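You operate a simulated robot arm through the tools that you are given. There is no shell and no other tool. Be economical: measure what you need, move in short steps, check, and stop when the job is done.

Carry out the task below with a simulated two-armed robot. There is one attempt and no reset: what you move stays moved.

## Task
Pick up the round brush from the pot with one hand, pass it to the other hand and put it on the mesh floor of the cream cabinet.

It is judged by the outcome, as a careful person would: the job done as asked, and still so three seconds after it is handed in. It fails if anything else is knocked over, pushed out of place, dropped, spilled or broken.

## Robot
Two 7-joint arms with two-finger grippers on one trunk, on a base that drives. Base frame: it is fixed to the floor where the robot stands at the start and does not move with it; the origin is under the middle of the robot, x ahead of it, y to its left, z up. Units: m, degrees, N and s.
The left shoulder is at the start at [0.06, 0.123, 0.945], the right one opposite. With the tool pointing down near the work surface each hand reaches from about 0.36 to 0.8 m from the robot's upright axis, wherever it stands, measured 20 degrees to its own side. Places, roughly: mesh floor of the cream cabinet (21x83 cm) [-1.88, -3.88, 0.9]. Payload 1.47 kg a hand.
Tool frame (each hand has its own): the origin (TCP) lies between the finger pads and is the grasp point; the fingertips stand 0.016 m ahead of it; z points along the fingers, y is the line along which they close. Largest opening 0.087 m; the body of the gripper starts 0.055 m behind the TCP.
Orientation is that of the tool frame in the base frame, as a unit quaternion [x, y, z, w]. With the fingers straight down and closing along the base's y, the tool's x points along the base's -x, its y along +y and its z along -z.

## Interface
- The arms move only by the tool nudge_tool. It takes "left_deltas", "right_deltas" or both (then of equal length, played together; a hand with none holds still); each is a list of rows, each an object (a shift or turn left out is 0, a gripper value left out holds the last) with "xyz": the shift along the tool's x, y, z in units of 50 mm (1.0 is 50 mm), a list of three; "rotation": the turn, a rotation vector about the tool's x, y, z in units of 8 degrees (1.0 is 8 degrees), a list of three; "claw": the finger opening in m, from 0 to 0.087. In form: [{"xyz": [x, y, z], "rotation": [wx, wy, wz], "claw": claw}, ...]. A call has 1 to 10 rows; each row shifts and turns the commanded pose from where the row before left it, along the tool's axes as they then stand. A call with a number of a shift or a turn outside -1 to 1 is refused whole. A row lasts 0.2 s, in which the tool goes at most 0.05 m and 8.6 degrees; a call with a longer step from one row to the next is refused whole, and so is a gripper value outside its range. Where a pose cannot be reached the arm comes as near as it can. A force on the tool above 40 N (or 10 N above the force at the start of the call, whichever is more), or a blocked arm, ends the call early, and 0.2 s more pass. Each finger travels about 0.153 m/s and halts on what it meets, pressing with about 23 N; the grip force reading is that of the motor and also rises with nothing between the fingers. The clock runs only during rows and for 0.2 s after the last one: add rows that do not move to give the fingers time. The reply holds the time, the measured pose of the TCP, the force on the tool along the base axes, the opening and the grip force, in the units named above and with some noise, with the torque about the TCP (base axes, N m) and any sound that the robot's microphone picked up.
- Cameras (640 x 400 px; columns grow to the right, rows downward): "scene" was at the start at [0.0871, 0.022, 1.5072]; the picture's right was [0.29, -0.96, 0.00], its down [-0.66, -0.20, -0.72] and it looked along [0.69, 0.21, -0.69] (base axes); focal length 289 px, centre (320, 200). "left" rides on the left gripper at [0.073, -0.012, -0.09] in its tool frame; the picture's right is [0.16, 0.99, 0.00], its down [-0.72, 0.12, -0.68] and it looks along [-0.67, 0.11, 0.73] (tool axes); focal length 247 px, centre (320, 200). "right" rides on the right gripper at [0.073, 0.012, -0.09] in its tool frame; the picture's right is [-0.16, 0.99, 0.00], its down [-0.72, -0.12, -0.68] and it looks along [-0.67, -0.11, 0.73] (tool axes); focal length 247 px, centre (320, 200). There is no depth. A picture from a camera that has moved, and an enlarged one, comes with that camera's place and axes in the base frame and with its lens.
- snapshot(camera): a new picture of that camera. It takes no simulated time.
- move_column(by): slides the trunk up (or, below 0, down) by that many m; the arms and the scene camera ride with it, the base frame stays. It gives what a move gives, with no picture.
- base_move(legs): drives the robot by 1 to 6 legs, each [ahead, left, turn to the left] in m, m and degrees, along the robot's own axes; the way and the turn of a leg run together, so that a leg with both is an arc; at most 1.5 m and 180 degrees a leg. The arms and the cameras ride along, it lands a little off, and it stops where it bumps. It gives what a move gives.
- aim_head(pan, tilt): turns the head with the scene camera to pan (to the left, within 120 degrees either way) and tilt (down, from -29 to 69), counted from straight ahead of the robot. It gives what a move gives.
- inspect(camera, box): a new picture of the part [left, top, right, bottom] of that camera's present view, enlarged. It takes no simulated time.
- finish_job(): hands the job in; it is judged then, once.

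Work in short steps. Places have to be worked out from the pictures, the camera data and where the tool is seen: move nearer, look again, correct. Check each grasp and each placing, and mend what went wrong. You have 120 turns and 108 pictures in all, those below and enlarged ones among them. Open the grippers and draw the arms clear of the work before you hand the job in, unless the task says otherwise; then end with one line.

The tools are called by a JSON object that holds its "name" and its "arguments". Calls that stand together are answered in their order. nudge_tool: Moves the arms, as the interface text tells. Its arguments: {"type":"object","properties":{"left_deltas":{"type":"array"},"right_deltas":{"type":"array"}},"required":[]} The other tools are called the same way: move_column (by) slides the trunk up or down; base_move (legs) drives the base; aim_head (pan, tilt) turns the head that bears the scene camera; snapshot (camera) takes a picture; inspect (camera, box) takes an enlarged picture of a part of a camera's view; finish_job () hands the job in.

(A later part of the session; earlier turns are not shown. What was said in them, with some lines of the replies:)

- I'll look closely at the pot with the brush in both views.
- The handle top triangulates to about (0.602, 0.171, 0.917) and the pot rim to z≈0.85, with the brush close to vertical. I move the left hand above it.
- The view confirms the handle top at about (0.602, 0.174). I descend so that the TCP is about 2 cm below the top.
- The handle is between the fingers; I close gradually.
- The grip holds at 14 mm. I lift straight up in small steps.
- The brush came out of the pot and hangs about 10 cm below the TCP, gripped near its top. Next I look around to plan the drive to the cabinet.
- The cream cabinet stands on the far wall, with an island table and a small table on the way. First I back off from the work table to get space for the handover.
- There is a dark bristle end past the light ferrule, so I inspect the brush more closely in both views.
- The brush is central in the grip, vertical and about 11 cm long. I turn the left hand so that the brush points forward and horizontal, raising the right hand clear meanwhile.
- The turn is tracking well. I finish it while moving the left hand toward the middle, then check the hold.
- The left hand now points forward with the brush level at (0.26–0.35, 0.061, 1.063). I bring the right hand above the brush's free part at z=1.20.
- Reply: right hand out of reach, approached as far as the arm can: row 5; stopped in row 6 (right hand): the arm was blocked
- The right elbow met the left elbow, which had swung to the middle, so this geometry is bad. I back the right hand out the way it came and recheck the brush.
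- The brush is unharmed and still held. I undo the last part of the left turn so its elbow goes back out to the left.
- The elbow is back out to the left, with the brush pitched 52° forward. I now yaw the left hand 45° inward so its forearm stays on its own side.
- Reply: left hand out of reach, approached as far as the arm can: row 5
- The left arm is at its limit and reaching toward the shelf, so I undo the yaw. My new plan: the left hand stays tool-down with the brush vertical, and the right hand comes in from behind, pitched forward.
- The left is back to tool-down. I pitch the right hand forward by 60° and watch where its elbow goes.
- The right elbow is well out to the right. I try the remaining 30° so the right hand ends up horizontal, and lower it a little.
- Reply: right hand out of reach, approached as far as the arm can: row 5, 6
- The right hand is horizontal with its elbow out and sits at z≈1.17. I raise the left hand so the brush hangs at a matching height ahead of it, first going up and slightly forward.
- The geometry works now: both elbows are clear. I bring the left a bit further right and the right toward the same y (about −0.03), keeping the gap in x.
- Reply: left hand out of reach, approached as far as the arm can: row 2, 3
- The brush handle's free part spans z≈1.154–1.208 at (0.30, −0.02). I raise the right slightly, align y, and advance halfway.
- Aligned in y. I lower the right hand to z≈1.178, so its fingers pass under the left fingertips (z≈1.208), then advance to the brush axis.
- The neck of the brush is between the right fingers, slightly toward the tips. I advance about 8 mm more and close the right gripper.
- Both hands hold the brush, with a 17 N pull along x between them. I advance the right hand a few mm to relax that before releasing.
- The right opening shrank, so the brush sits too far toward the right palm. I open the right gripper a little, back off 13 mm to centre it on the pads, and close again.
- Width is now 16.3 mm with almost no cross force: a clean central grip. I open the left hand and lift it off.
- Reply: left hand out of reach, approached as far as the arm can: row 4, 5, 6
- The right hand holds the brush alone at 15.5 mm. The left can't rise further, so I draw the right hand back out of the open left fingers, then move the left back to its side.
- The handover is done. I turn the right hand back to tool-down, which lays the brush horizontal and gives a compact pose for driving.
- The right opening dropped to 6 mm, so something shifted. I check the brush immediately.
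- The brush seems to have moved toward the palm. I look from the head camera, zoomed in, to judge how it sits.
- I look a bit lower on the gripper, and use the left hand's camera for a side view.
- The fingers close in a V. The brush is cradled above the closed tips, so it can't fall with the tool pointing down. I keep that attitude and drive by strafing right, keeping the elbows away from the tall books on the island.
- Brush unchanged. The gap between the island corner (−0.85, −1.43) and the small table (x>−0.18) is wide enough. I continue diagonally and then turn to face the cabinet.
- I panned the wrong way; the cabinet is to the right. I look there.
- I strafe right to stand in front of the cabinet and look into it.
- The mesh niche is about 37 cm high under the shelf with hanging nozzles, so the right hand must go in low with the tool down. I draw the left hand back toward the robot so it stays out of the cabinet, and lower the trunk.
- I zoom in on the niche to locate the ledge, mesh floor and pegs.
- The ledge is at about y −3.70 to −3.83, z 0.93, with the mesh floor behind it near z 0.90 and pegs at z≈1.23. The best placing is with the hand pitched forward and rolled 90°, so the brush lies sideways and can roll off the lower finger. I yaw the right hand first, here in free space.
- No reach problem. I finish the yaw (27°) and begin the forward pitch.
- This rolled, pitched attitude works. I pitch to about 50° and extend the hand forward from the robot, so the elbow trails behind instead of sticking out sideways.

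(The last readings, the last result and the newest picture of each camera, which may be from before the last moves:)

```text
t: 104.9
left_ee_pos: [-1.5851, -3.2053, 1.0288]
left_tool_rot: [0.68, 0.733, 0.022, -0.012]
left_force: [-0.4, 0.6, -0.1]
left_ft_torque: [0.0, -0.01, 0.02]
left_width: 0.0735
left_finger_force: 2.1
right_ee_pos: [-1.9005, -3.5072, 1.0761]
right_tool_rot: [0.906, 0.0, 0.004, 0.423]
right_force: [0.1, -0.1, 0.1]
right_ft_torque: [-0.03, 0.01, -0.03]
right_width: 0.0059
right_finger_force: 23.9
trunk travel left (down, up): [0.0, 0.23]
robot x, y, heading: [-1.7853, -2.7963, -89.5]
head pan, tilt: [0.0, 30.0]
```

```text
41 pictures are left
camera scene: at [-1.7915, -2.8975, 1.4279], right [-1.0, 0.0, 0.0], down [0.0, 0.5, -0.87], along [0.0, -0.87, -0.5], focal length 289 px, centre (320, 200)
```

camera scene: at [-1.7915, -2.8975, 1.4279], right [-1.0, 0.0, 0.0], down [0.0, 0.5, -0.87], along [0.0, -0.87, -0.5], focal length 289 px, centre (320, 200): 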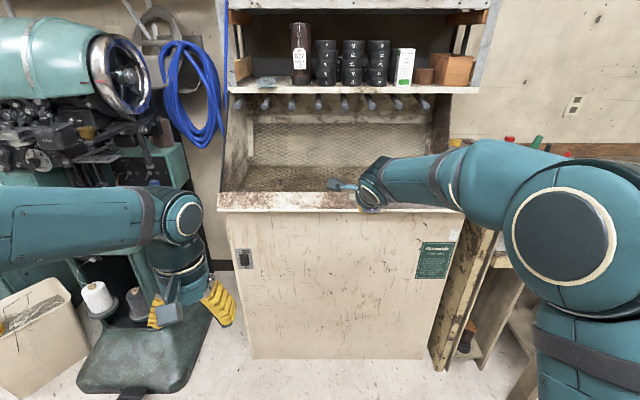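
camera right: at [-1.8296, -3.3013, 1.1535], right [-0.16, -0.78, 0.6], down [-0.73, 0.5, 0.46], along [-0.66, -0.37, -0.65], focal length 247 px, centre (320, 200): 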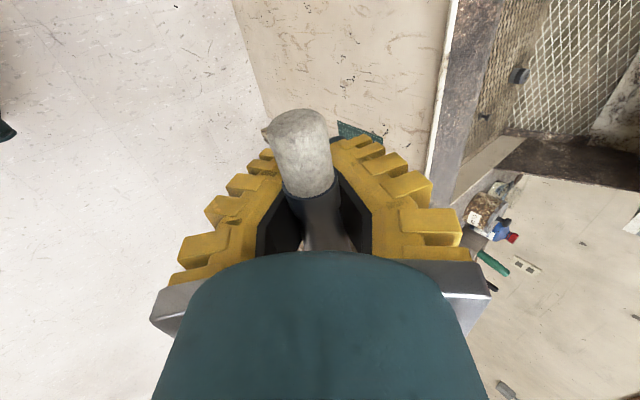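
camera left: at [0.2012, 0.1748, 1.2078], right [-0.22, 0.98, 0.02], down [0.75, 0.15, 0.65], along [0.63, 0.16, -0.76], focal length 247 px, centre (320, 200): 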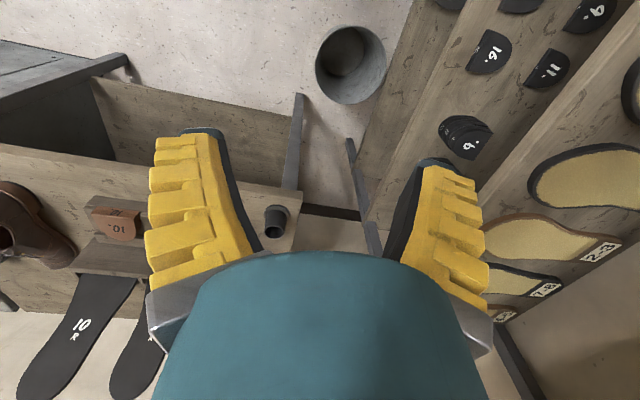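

The elbow now trails. I extend a bit more and lower the hand to entry height (z≈0.99, just above the ledge), still outside the cabinet.

{"name": "nudge_tool", "arguments": {"right_deltas": [{"xyz": [0, 0.4, 0.48]}, {"xyz": [0, 0.4, 0.48]}, {"xyz": [0, -0.66, 0.55]}, {"xyz": [0, -0.66, 0.55]}, {}]}}

{"name": "base_move", "arguments": {"legs": [[0.15, 0, 0]]}}

{"name": "snapshot", "arguments": {"camera": "scene"}}

{"name": "snapshot", "arguments": {"camera": "right"}}

```text
t: 106.1
left_ee_pos: [-1.5863, -3.2063, 1.0289]
left_tool_rot: [0.681, 0.732, 0.022, -0.011]
left_force: [-0.3, -0.1, -0.1]
left_ft_torque: [0.0, 0.01, 0.03]
left_width: 0.0735
left_finger_force: 2.7
right_ee_pos: [-1.8998, -3.5673, 0.987]
right_tool_rot: [0.906, 0.0, 0.005, 0.422]
right_force: [0.4, 0.0, -0.3]
right_ft_torque: [-0.01, -0.02, 0.0]
right_width: 0.0061
right_finger_force: 23.1
trunk travel left (down, up): [0.0, 0.23]
robot x, y, heading: [-1.7908, -2.8, -89.7]
head pan, tilt: [0.0, 30.0]
```

```text
t: 107.4
left_ee_pos: [-1.5865, -3.3579, 1.0275]
left_tool_rot: [0.683, 0.73, 0.023, -0.011]
left_force: [0.0, -0.3, 0.3]
left_ft_torque: [0.03, 0.0, 0.01]
left_width: 0.0733
left_finger_force: 2.1
right_ee_pos: [-1.902, -3.7178, 0.9861]
right_tool_rot: [0.907, -0.002, 0.004, 0.422]
right_force: [0.2, -1.0, -0.9]
right_ft_torque: [0.0, 0.03, -0.02]
right_width: 0.0063
right_finger_force: 22.5
trunk travel left (down, up): [0.0, 0.23]
robot x, y, heading: [-1.7913, -2.9408, -90.0]
head pan, tilt: [0.0, 30.0]
```

```text
40 pictures are left
camera scene: at [-1.7915, -3.0492, 1.4278], right [-1.0, 0.0, 0.0], down [0.0, 0.5, -0.87], along [0.0, -0.87, -0.5], focal length 289 px, centre (320, 200)
```

scene: 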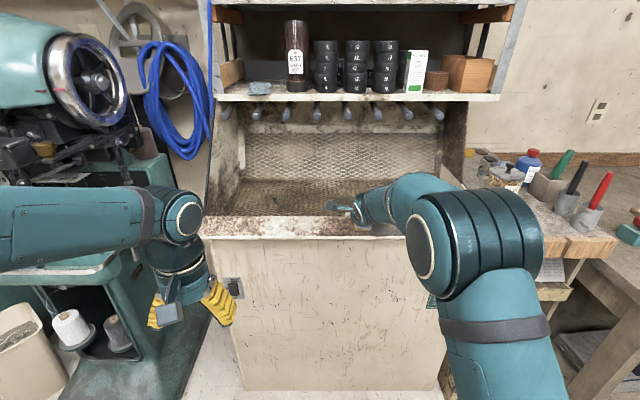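

```text
39 pictures are left
camera right: at [-1.8302, -3.6574, 1.0535], right [-0.16, -0.64, 0.75], down [-0.73, 0.59, 0.34], along [-0.67, -0.49, -0.56], focal length 247 px, centre (320, 200)
```

right: 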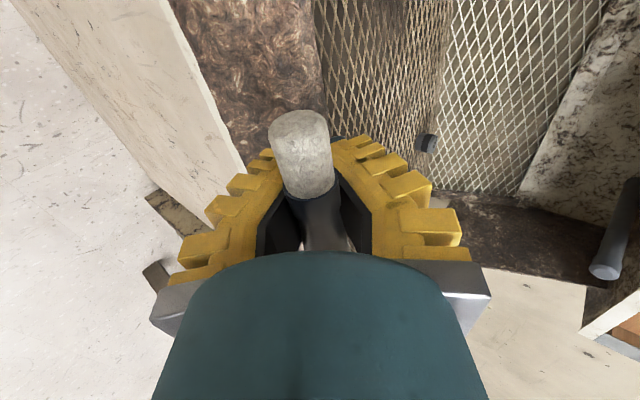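

The floor sits at z≈0.90, y −3.82 to −4.14, consistent between cameras. I raise the hand 12 mm to clear the ledge's back and drive in slowly.

{"name": "nudge_tool", "arguments": {"right_deltas": [{"xyz": [0, 0.2, -0.17]}, {}]}}

{"name": "base_move", "arguments": {"legs": [[0.11, 0, 0]]}}

{"name": "snapshot", "arguments": {"camera": "scene"}}

{"name": "snapshot", "arguments": {"camera": "right"}}

```text
t: 108.0
left_ee_pos: [-1.5869, -3.3569, 1.0281]
left_tool_rot: [0.683, 0.73, 0.021, -0.01]
left_force: [0.7, 0.0, -0.2]
left_ft_torque: [0.02, 0.04, 0.01]
left_width: 0.0735
left_finger_force: 2.4
right_ee_pos: [-1.9027, -3.7186, 0.9999]
right_tool_rot: [0.907, -0.002, 0.004, 0.421]
right_force: [-0.1, 0.5, -0.6]
right_ft_torque: [-0.03, 0.0, -0.03]
right_width: 0.006
right_finger_force: 23.6
trunk travel left (down, up): [0.0, 0.23]
robot x, y, heading: [-1.7906, -2.9438, -90.1]
head pan, tilt: [0.0, 30.0]
```

```text
t: 109.2
left_ee_pos: [-1.5861, -3.4682, 1.0274]
left_tool_rot: [0.682, 0.731, 0.022, -0.012]
left_force: [0.3, -0.1, -0.8]
left_ft_torque: [0.04, 0.01, -0.01]
left_width: 0.0738
left_finger_force: 2.5
right_ee_pos: [-1.8995, -3.8307, 0.9991]
right_tool_rot: [0.907, -0.002, 0.003, 0.421]
right_force: [0.0, 0.0, -0.3]
right_ft_torque: [-0.02, 0.03, 0.03]
right_width: 0.0057
right_finger_force: 22.9
trunk travel left (down, up): [0.0, 0.23]
robot x, y, heading: [-1.7886, -3.0563, -89.8]
head pan, tilt: [0.0, 30.0]
```

```text
38 pictures are left
camera scene: at [-1.7913, -3.1599, 1.4277], right [-1.0, 0.0, 0.0], down [0.0, 0.5, -0.87], along [0.0, -0.87, -0.5], focal length 289 px, centre (320, 200)
```

scene: 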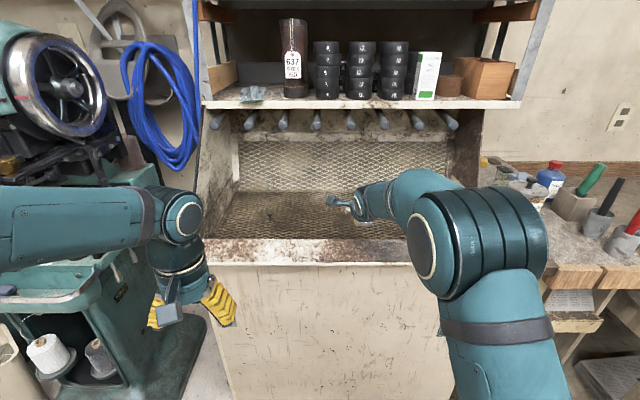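

```text
37 pictures are left
camera right: at [-1.8296, -3.7686, 1.0661], right [-0.16, -0.64, 0.75], down [-0.73, 0.59, 0.34], along [-0.67, -0.49, -0.56], focal length 247 px, centre (320, 200)
```

right: 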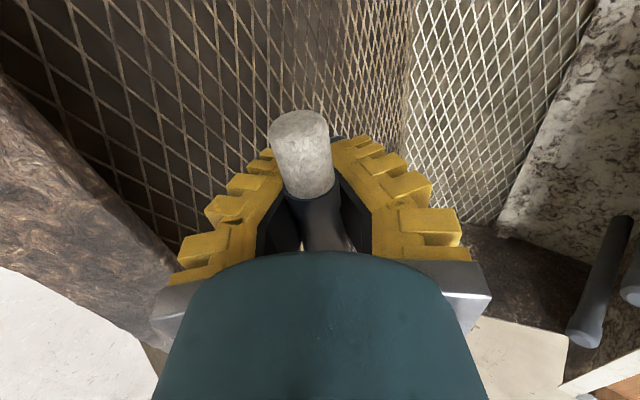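

The hand is over the mesh floor, with its back corner at about (−4.09, 0.92). I drive 5 cm more, then lower the hand in small steps while watching the force.

{"name": "base_move", "arguments": {"legs": [[0.05, 0, 0]]}}

{"name": "nudge_tool", "arguments": {"right_deltas": [{"xyz": [0, -0.23, 0.193]}, {"xyz": [0, -0.23, 0.193]}, {}]}}

{"name": "snapshot", "arguments": {"camera": "right"}}

{"name": "inspect", "arguments": {"camera": "scene", "box": [280, 160, 440, 280]}}

```text
t: 110.2
left_ee_pos: [-1.5861, -3.5178, 1.028]
left_tool_rot: [0.682, 0.731, 0.023, -0.012]
left_force: [-0.2, -0.2, 0.4]
left_ft_torque: [0.02, 0.0, 0.01]
left_width: 0.0735
left_finger_force: 2.4
right_ee_pos: [-1.9012, -3.8805, 0.9987]
right_tool_rot: [0.907, -0.001, 0.005, 0.421]
right_force: [-0.6, -1.0, 0.5]
right_ft_torque: [-0.02, 0.02, 0.02]
right_width: 0.0061
right_finger_force: 23.5
trunk travel left (down, up): [0.0, 0.23]
robot x, y, heading: [-1.7886, -3.1041, -89.9]
head pan, tilt: [0.0, 30.0]
```

```text
t: 111.0
left_ee_pos: [-1.5853, -3.5178, 1.0293]
left_tool_rot: [0.682, 0.731, 0.022, -0.01]
left_force: [-0.6, 0.0, 0.2]
left_ft_torque: [0.03, 0.01, 0.0]
left_width: 0.0736
left_finger_force: 2.6
right_ee_pos: [-1.8994, -3.8788, 0.9692]
right_tool_rot: [0.906, -0.001, 0.004, 0.422]
right_force: [-0.2, -0.2, -0.1]
right_ft_torque: [-0.01, -0.02, 0.0]
right_width: 0.006
right_finger_force: 22.9
trunk travel left (down, up): [0.0, 0.23]
robot x, y, heading: [-1.7896, -3.1067, -89.9]
head pan, tilt: [0.0, 30.0]
```

```text
36 pictures are left
camera right: at [-1.8281, -3.8174, 1.0367], right [-0.16, -0.64, 0.75], down [-0.73, 0.59, 0.34], along [-0.67, -0.49, -0.56], focal length 247 px, centre (320, 200)
```

right: 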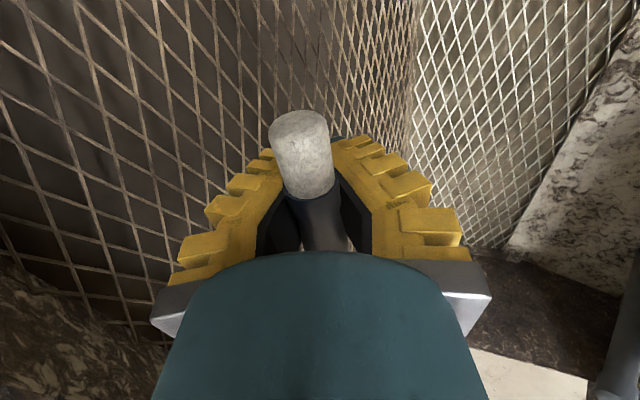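

```text
3.33 times, centred on (360, 220) of scene
camera zoom: at [-1.7912, -3.2086, 1.4279], right [-1.0, 0.0, 0.0], down [0.0, 0.5, -0.87], along [0.0, -0.87, -0.5], focal length 962 px, centre (187, 133)
```

zoom: 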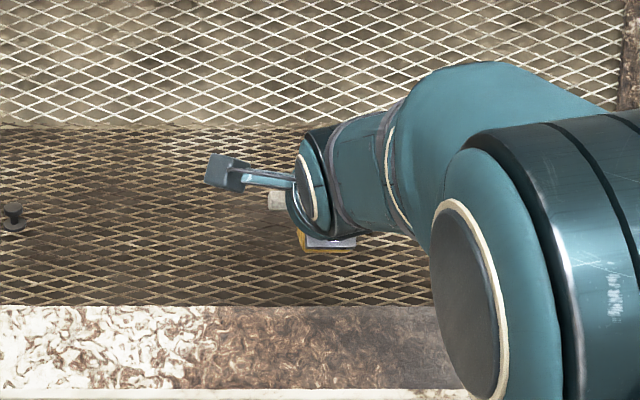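

Still no contact. I lower by 10 mm per row and check the force.

{"name": "nudge_tool", "arguments": {"right_deltas": [{"xyz": [0, -0.153, 0.129]}, {"xyz": [0, -0.153, 0.129]}, {}]}}

```text
t: 111.8
left_ee_pos: [-1.5866, -3.5175, 1.0293]
left_tool_rot: [0.681, 0.731, 0.022, -0.01]
left_force: [0.4, -0.3, -0.1]
left_ft_torque: [0.03, 0.01, 0.0]
left_width: 0.0733
left_finger_force: 2.7
right_ee_pos: [-1.899, -3.8777, 0.9501]
right_tool_rot: [0.907, -0.001, 0.004, 0.422]
right_force: [0.5, -0.1, -0.3]
right_ft_torque: [0.01, -0.01, -0.03]
right_width: 0.0061
right_finger_force: 23.3
trunk travel left (down, up): [0.0, 0.23]
robot x, y, heading: [-1.789, -3.1032, -90.2]
head pan, tilt: [0.0, 30.0]
```

{"name": "nudge_tool", "arguments": {"right_deltas": [{"xyz": [0, -0.09, 0.077]}, {"xyz": [0, -0.09, 0.077]}, {}]}}

{"name": "snapshot", "arguments": {"camera": "right"}}

```text
t: 112.6
left_ee_pos: [-1.5851, -3.5167, 1.0283]
left_tool_rot: [0.682, 0.731, 0.023, -0.01]
left_force: [0.5, 0.8, 0.4]
left_ft_torque: [-0.01, 0.0, -0.02]
left_width: 0.0734
left_finger_force: 2.5
right_ee_pos: [-1.9002, -3.88, 0.9379]
right_tool_rot: [0.907, -0.001, 0.005, 0.422]
right_force: [0.4, 0.3, -0.1]
right_ft_torque: [-0.02, -0.02, -0.01]
right_width: 0.0057
right_finger_force: 22.4
trunk travel left (down, up): [0.0, 0.23]
robot x, y, heading: [-1.7902, -3.1051, -89.9]
head pan, tilt: [0.0, 30.0]
```

```text
34 pictures are left
camera right: at [-1.8279, -3.8179, 1.0055], right [-0.16, -0.64, 0.75], down [-0.73, 0.59, 0.34], along [-0.67, -0.49, -0.56], focal length 247 px, centre (320, 200)
```

right: 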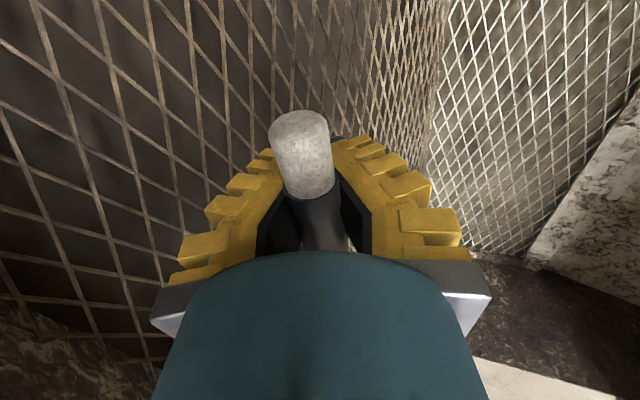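

Still clear, with an estimated 1 cm left. I lower 8 mm more and open the fingers gradually so the brush can roll off the lower finger.

{"name": "nudge_tool", "arguments": {"right_deltas": [{"xyz": [0, -0.12, 0.103]}, {}, {"claw": 0.012}, {"claw": 0.018}, {"claw": 0.024}, {}, {}]}}

{"name": "snapshot", "arguments": {"camera": "right"}}

```text
t: 114.2
left_ee_pos: [-1.5855, -3.5174, 1.0287]
left_tool_rot: [0.683, 0.73, 0.022, -0.011]
left_force: [-0.2, 0.1, -1.2]
left_ft_torque: [-0.03, 0.02, -0.02]
left_width: 0.0735
left_finger_force: 2.5
right_ee_pos: [-1.8995, -3.8794, 0.9319]
right_tool_rot: [0.907, -0.001, 0.004, 0.422]
right_force: [1.4, 0.3, 0.3]
right_ft_torque: [-0.02, 0.0, 0.03]
right_width: 0.0304
right_finger_force: 4.7
trunk travel left (down, up): [0.0, 0.23]
robot x, y, heading: [-1.7899, -3.1049, -90.0]
head pan, tilt: [0.0, 30.0]
```

```text
33 pictures are left
camera right: at [-1.8284, -3.8175, 0.9983], right [-0.16, -0.64, 0.75], down [-0.73, 0.59, 0.34], along [-0.67, -0.49, -0.56], focal length 247 px, centre (320, 200)
```

right: 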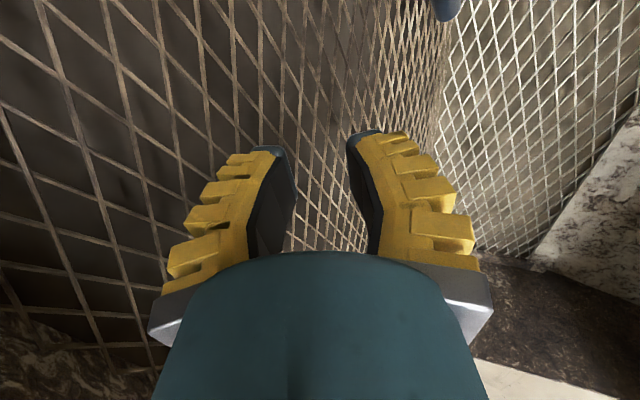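

The brush has left the fingers, and something blue shows near the back corner of the mesh. I check with the head camera.

{"name": "inspect", "arguments": {"camera": "scene", "box": [200, 140, 440, 290]}}

{"name": "inspect", "arguments": {"camera": "right", "box": [340, 0, 560, 140]}}

```text
2.67 times, centred on (320, 215) of scene
camera zoom: at [-1.7912, -3.2085, 1.4279], right [-1.0, 0.0, 0.0], down [0.0, 0.5, -0.87], along [0.0, -0.87, -0.5], focal length 770 px, centre (320, 160)
```

zoom: 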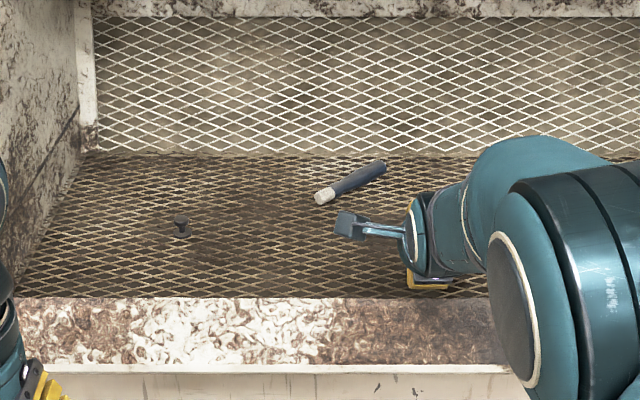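

```text
2.86 times, centred on (450, 70) of right
camera zoom: at [-1.8284, -3.8175, 0.9983], right [-0.16, -0.64, 0.75], down [-0.73, 0.59, 0.34], along [-0.67, -0.49, -0.56], focal length 706 px, centre (-51, 571)
```

zoom: 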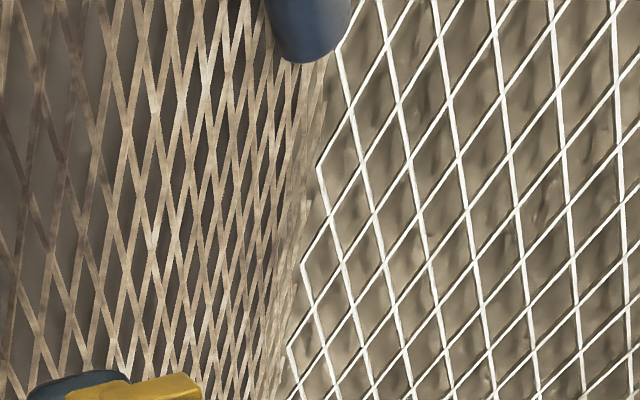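

The brush lies on the mesh floor, resting near the back. I raise the hand to the entry height and back straight out.

{"name": "nudge_tool", "arguments": {"right_deltas": [{"xyz": [0, 0.35, -0.3]}, {"xyz": [0, 0.35, -0.3]}, {"xyz": [0, 0.35, -0.3]}, {}]}}

{"name": "base_move", "arguments": {"legs": [[-0.4, 0, 0]]}}

{"name": "snapshot", "arguments": {"camera": "scene"}}

{"name": "inspect", "arguments": {"camera": "scene", "box": [230, 90, 430, 220]}}

```text
t: 115.2
left_ee_pos: [-1.586, -3.5165, 1.0282]
left_tool_rot: [0.682, 0.731, 0.022, -0.012]
left_force: [-0.3, -0.4, -0.6]
left_ft_torque: [0.03, -0.01, 0.02]
left_width: 0.0737
left_finger_force: 2.5
right_ee_pos: [-1.9014, -3.8781, 0.9988]
right_tool_rot: [0.907, -0.002, 0.004, 0.422]
right_force: [-0.2, 0.0, 0.0]
right_ft_torque: [0.0, -0.02, -0.01]
right_width: 0.0304
right_finger_force: 4.5
trunk travel left (down, up): [0.0, 0.23]
robot x, y, heading: [-1.79, -3.1074, -90.0]
head pan, tilt: [0.0, 30.0]
```

```text
t: 117.6
left_ee_pos: [-1.5866, -3.1319, 1.0293]
left_tool_rot: [0.683, 0.73, 0.022, -0.011]
left_force: [0.4, 0.1, -0.3]
left_ft_torque: [0.01, 0.0, 0.03]
left_width: 0.0737
left_finger_force: 2.0
right_ee_pos: [-1.9029, -3.4936, 0.9989]
right_tool_rot: [0.906, -0.002, 0.004, 0.422]
right_force: [-0.6, -0.5, -0.1]
right_ft_torque: [0.0, 0.02, 0.0]
right_width: 0.0305
right_finger_force: 4.8
trunk travel left (down, up): [0.0, 0.23]
robot x, y, heading: [-1.7915, -2.7213, -90.4]
head pan, tilt: [0.0, 30.0]
```

```text
30 pictures are left
camera scene: at [-1.7918, -2.8237, 1.428], right [-1.0, 0.0, 0.0], down [0.0, 0.5, -0.87], along [0.0, -0.87, -0.5], focal length 289 px, centre (320, 200)
```

scene: 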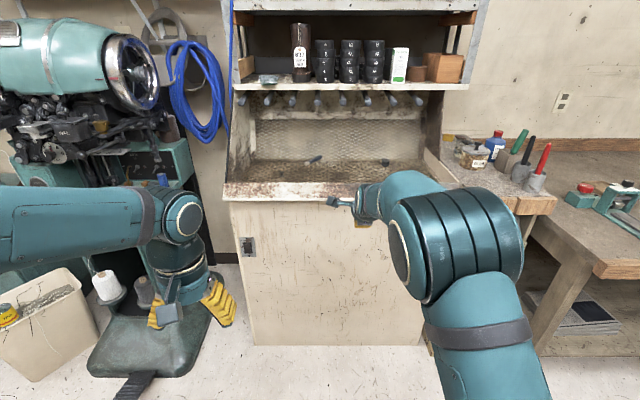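

```text
3.08 times, centred on (330, 155) of scene
camera zoom: at [-1.7918, -2.8237, 1.428], right [-1.0, 0.0, 0.0], down [0.0, 0.5, -0.87], along [0.0, -0.87, -0.5], focal length 888 px, centre (289, 338)
```

zoom: 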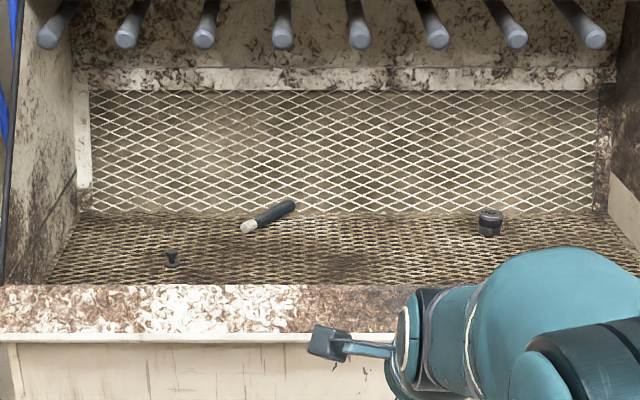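

The brush rests on the mesh floor, and the small parts in the cabinet and the nozzles are undisturbed. I open both grippers fully, then hand in.

{"name": "nudge_tool", "arguments": {"left_deltas": [{"claw": 0.087}, {}, {}], "right_deltas": [{"claw": 0.06}, {"claw": 0.087}, {}]}}

{"name": "finish_job", "arguments": {}}

```text
t: 118.4
left_ee_pos: [-1.5856, -3.1334, 1.029]
left_tool_rot: [0.683, 0.73, 0.022, -0.011]
left_force: [-0.5, 0.6, 0.0]
left_ft_torque: [-0.01, -0.01, 0.0]
left_width: 0.0873
left_finger_force: 0.1
right_ee_pos: [-1.9022, -3.4944, 0.9988]
right_tool_rot: [0.907, -0.002, 0.004, 0.422]
right_force: [0.2, 0.2, -0.2]
right_ft_torque: [0.0, -0.01, -0.02]
right_width: 0.0871
right_finger_force: 0.1
trunk travel left (down, up): [0.0, 0.23]
robot x, y, heading: [-1.7918, -2.7213, -89.7]
head pan, tilt: [0.0, 30.0]
```

```text
The job is handed in.
```

The left hand took the brush from the pot and passed it to the right, which set it on the mesh floor of the cream cabinet, where it rolled to rest near the back; the pictures show nothing else disturbed.
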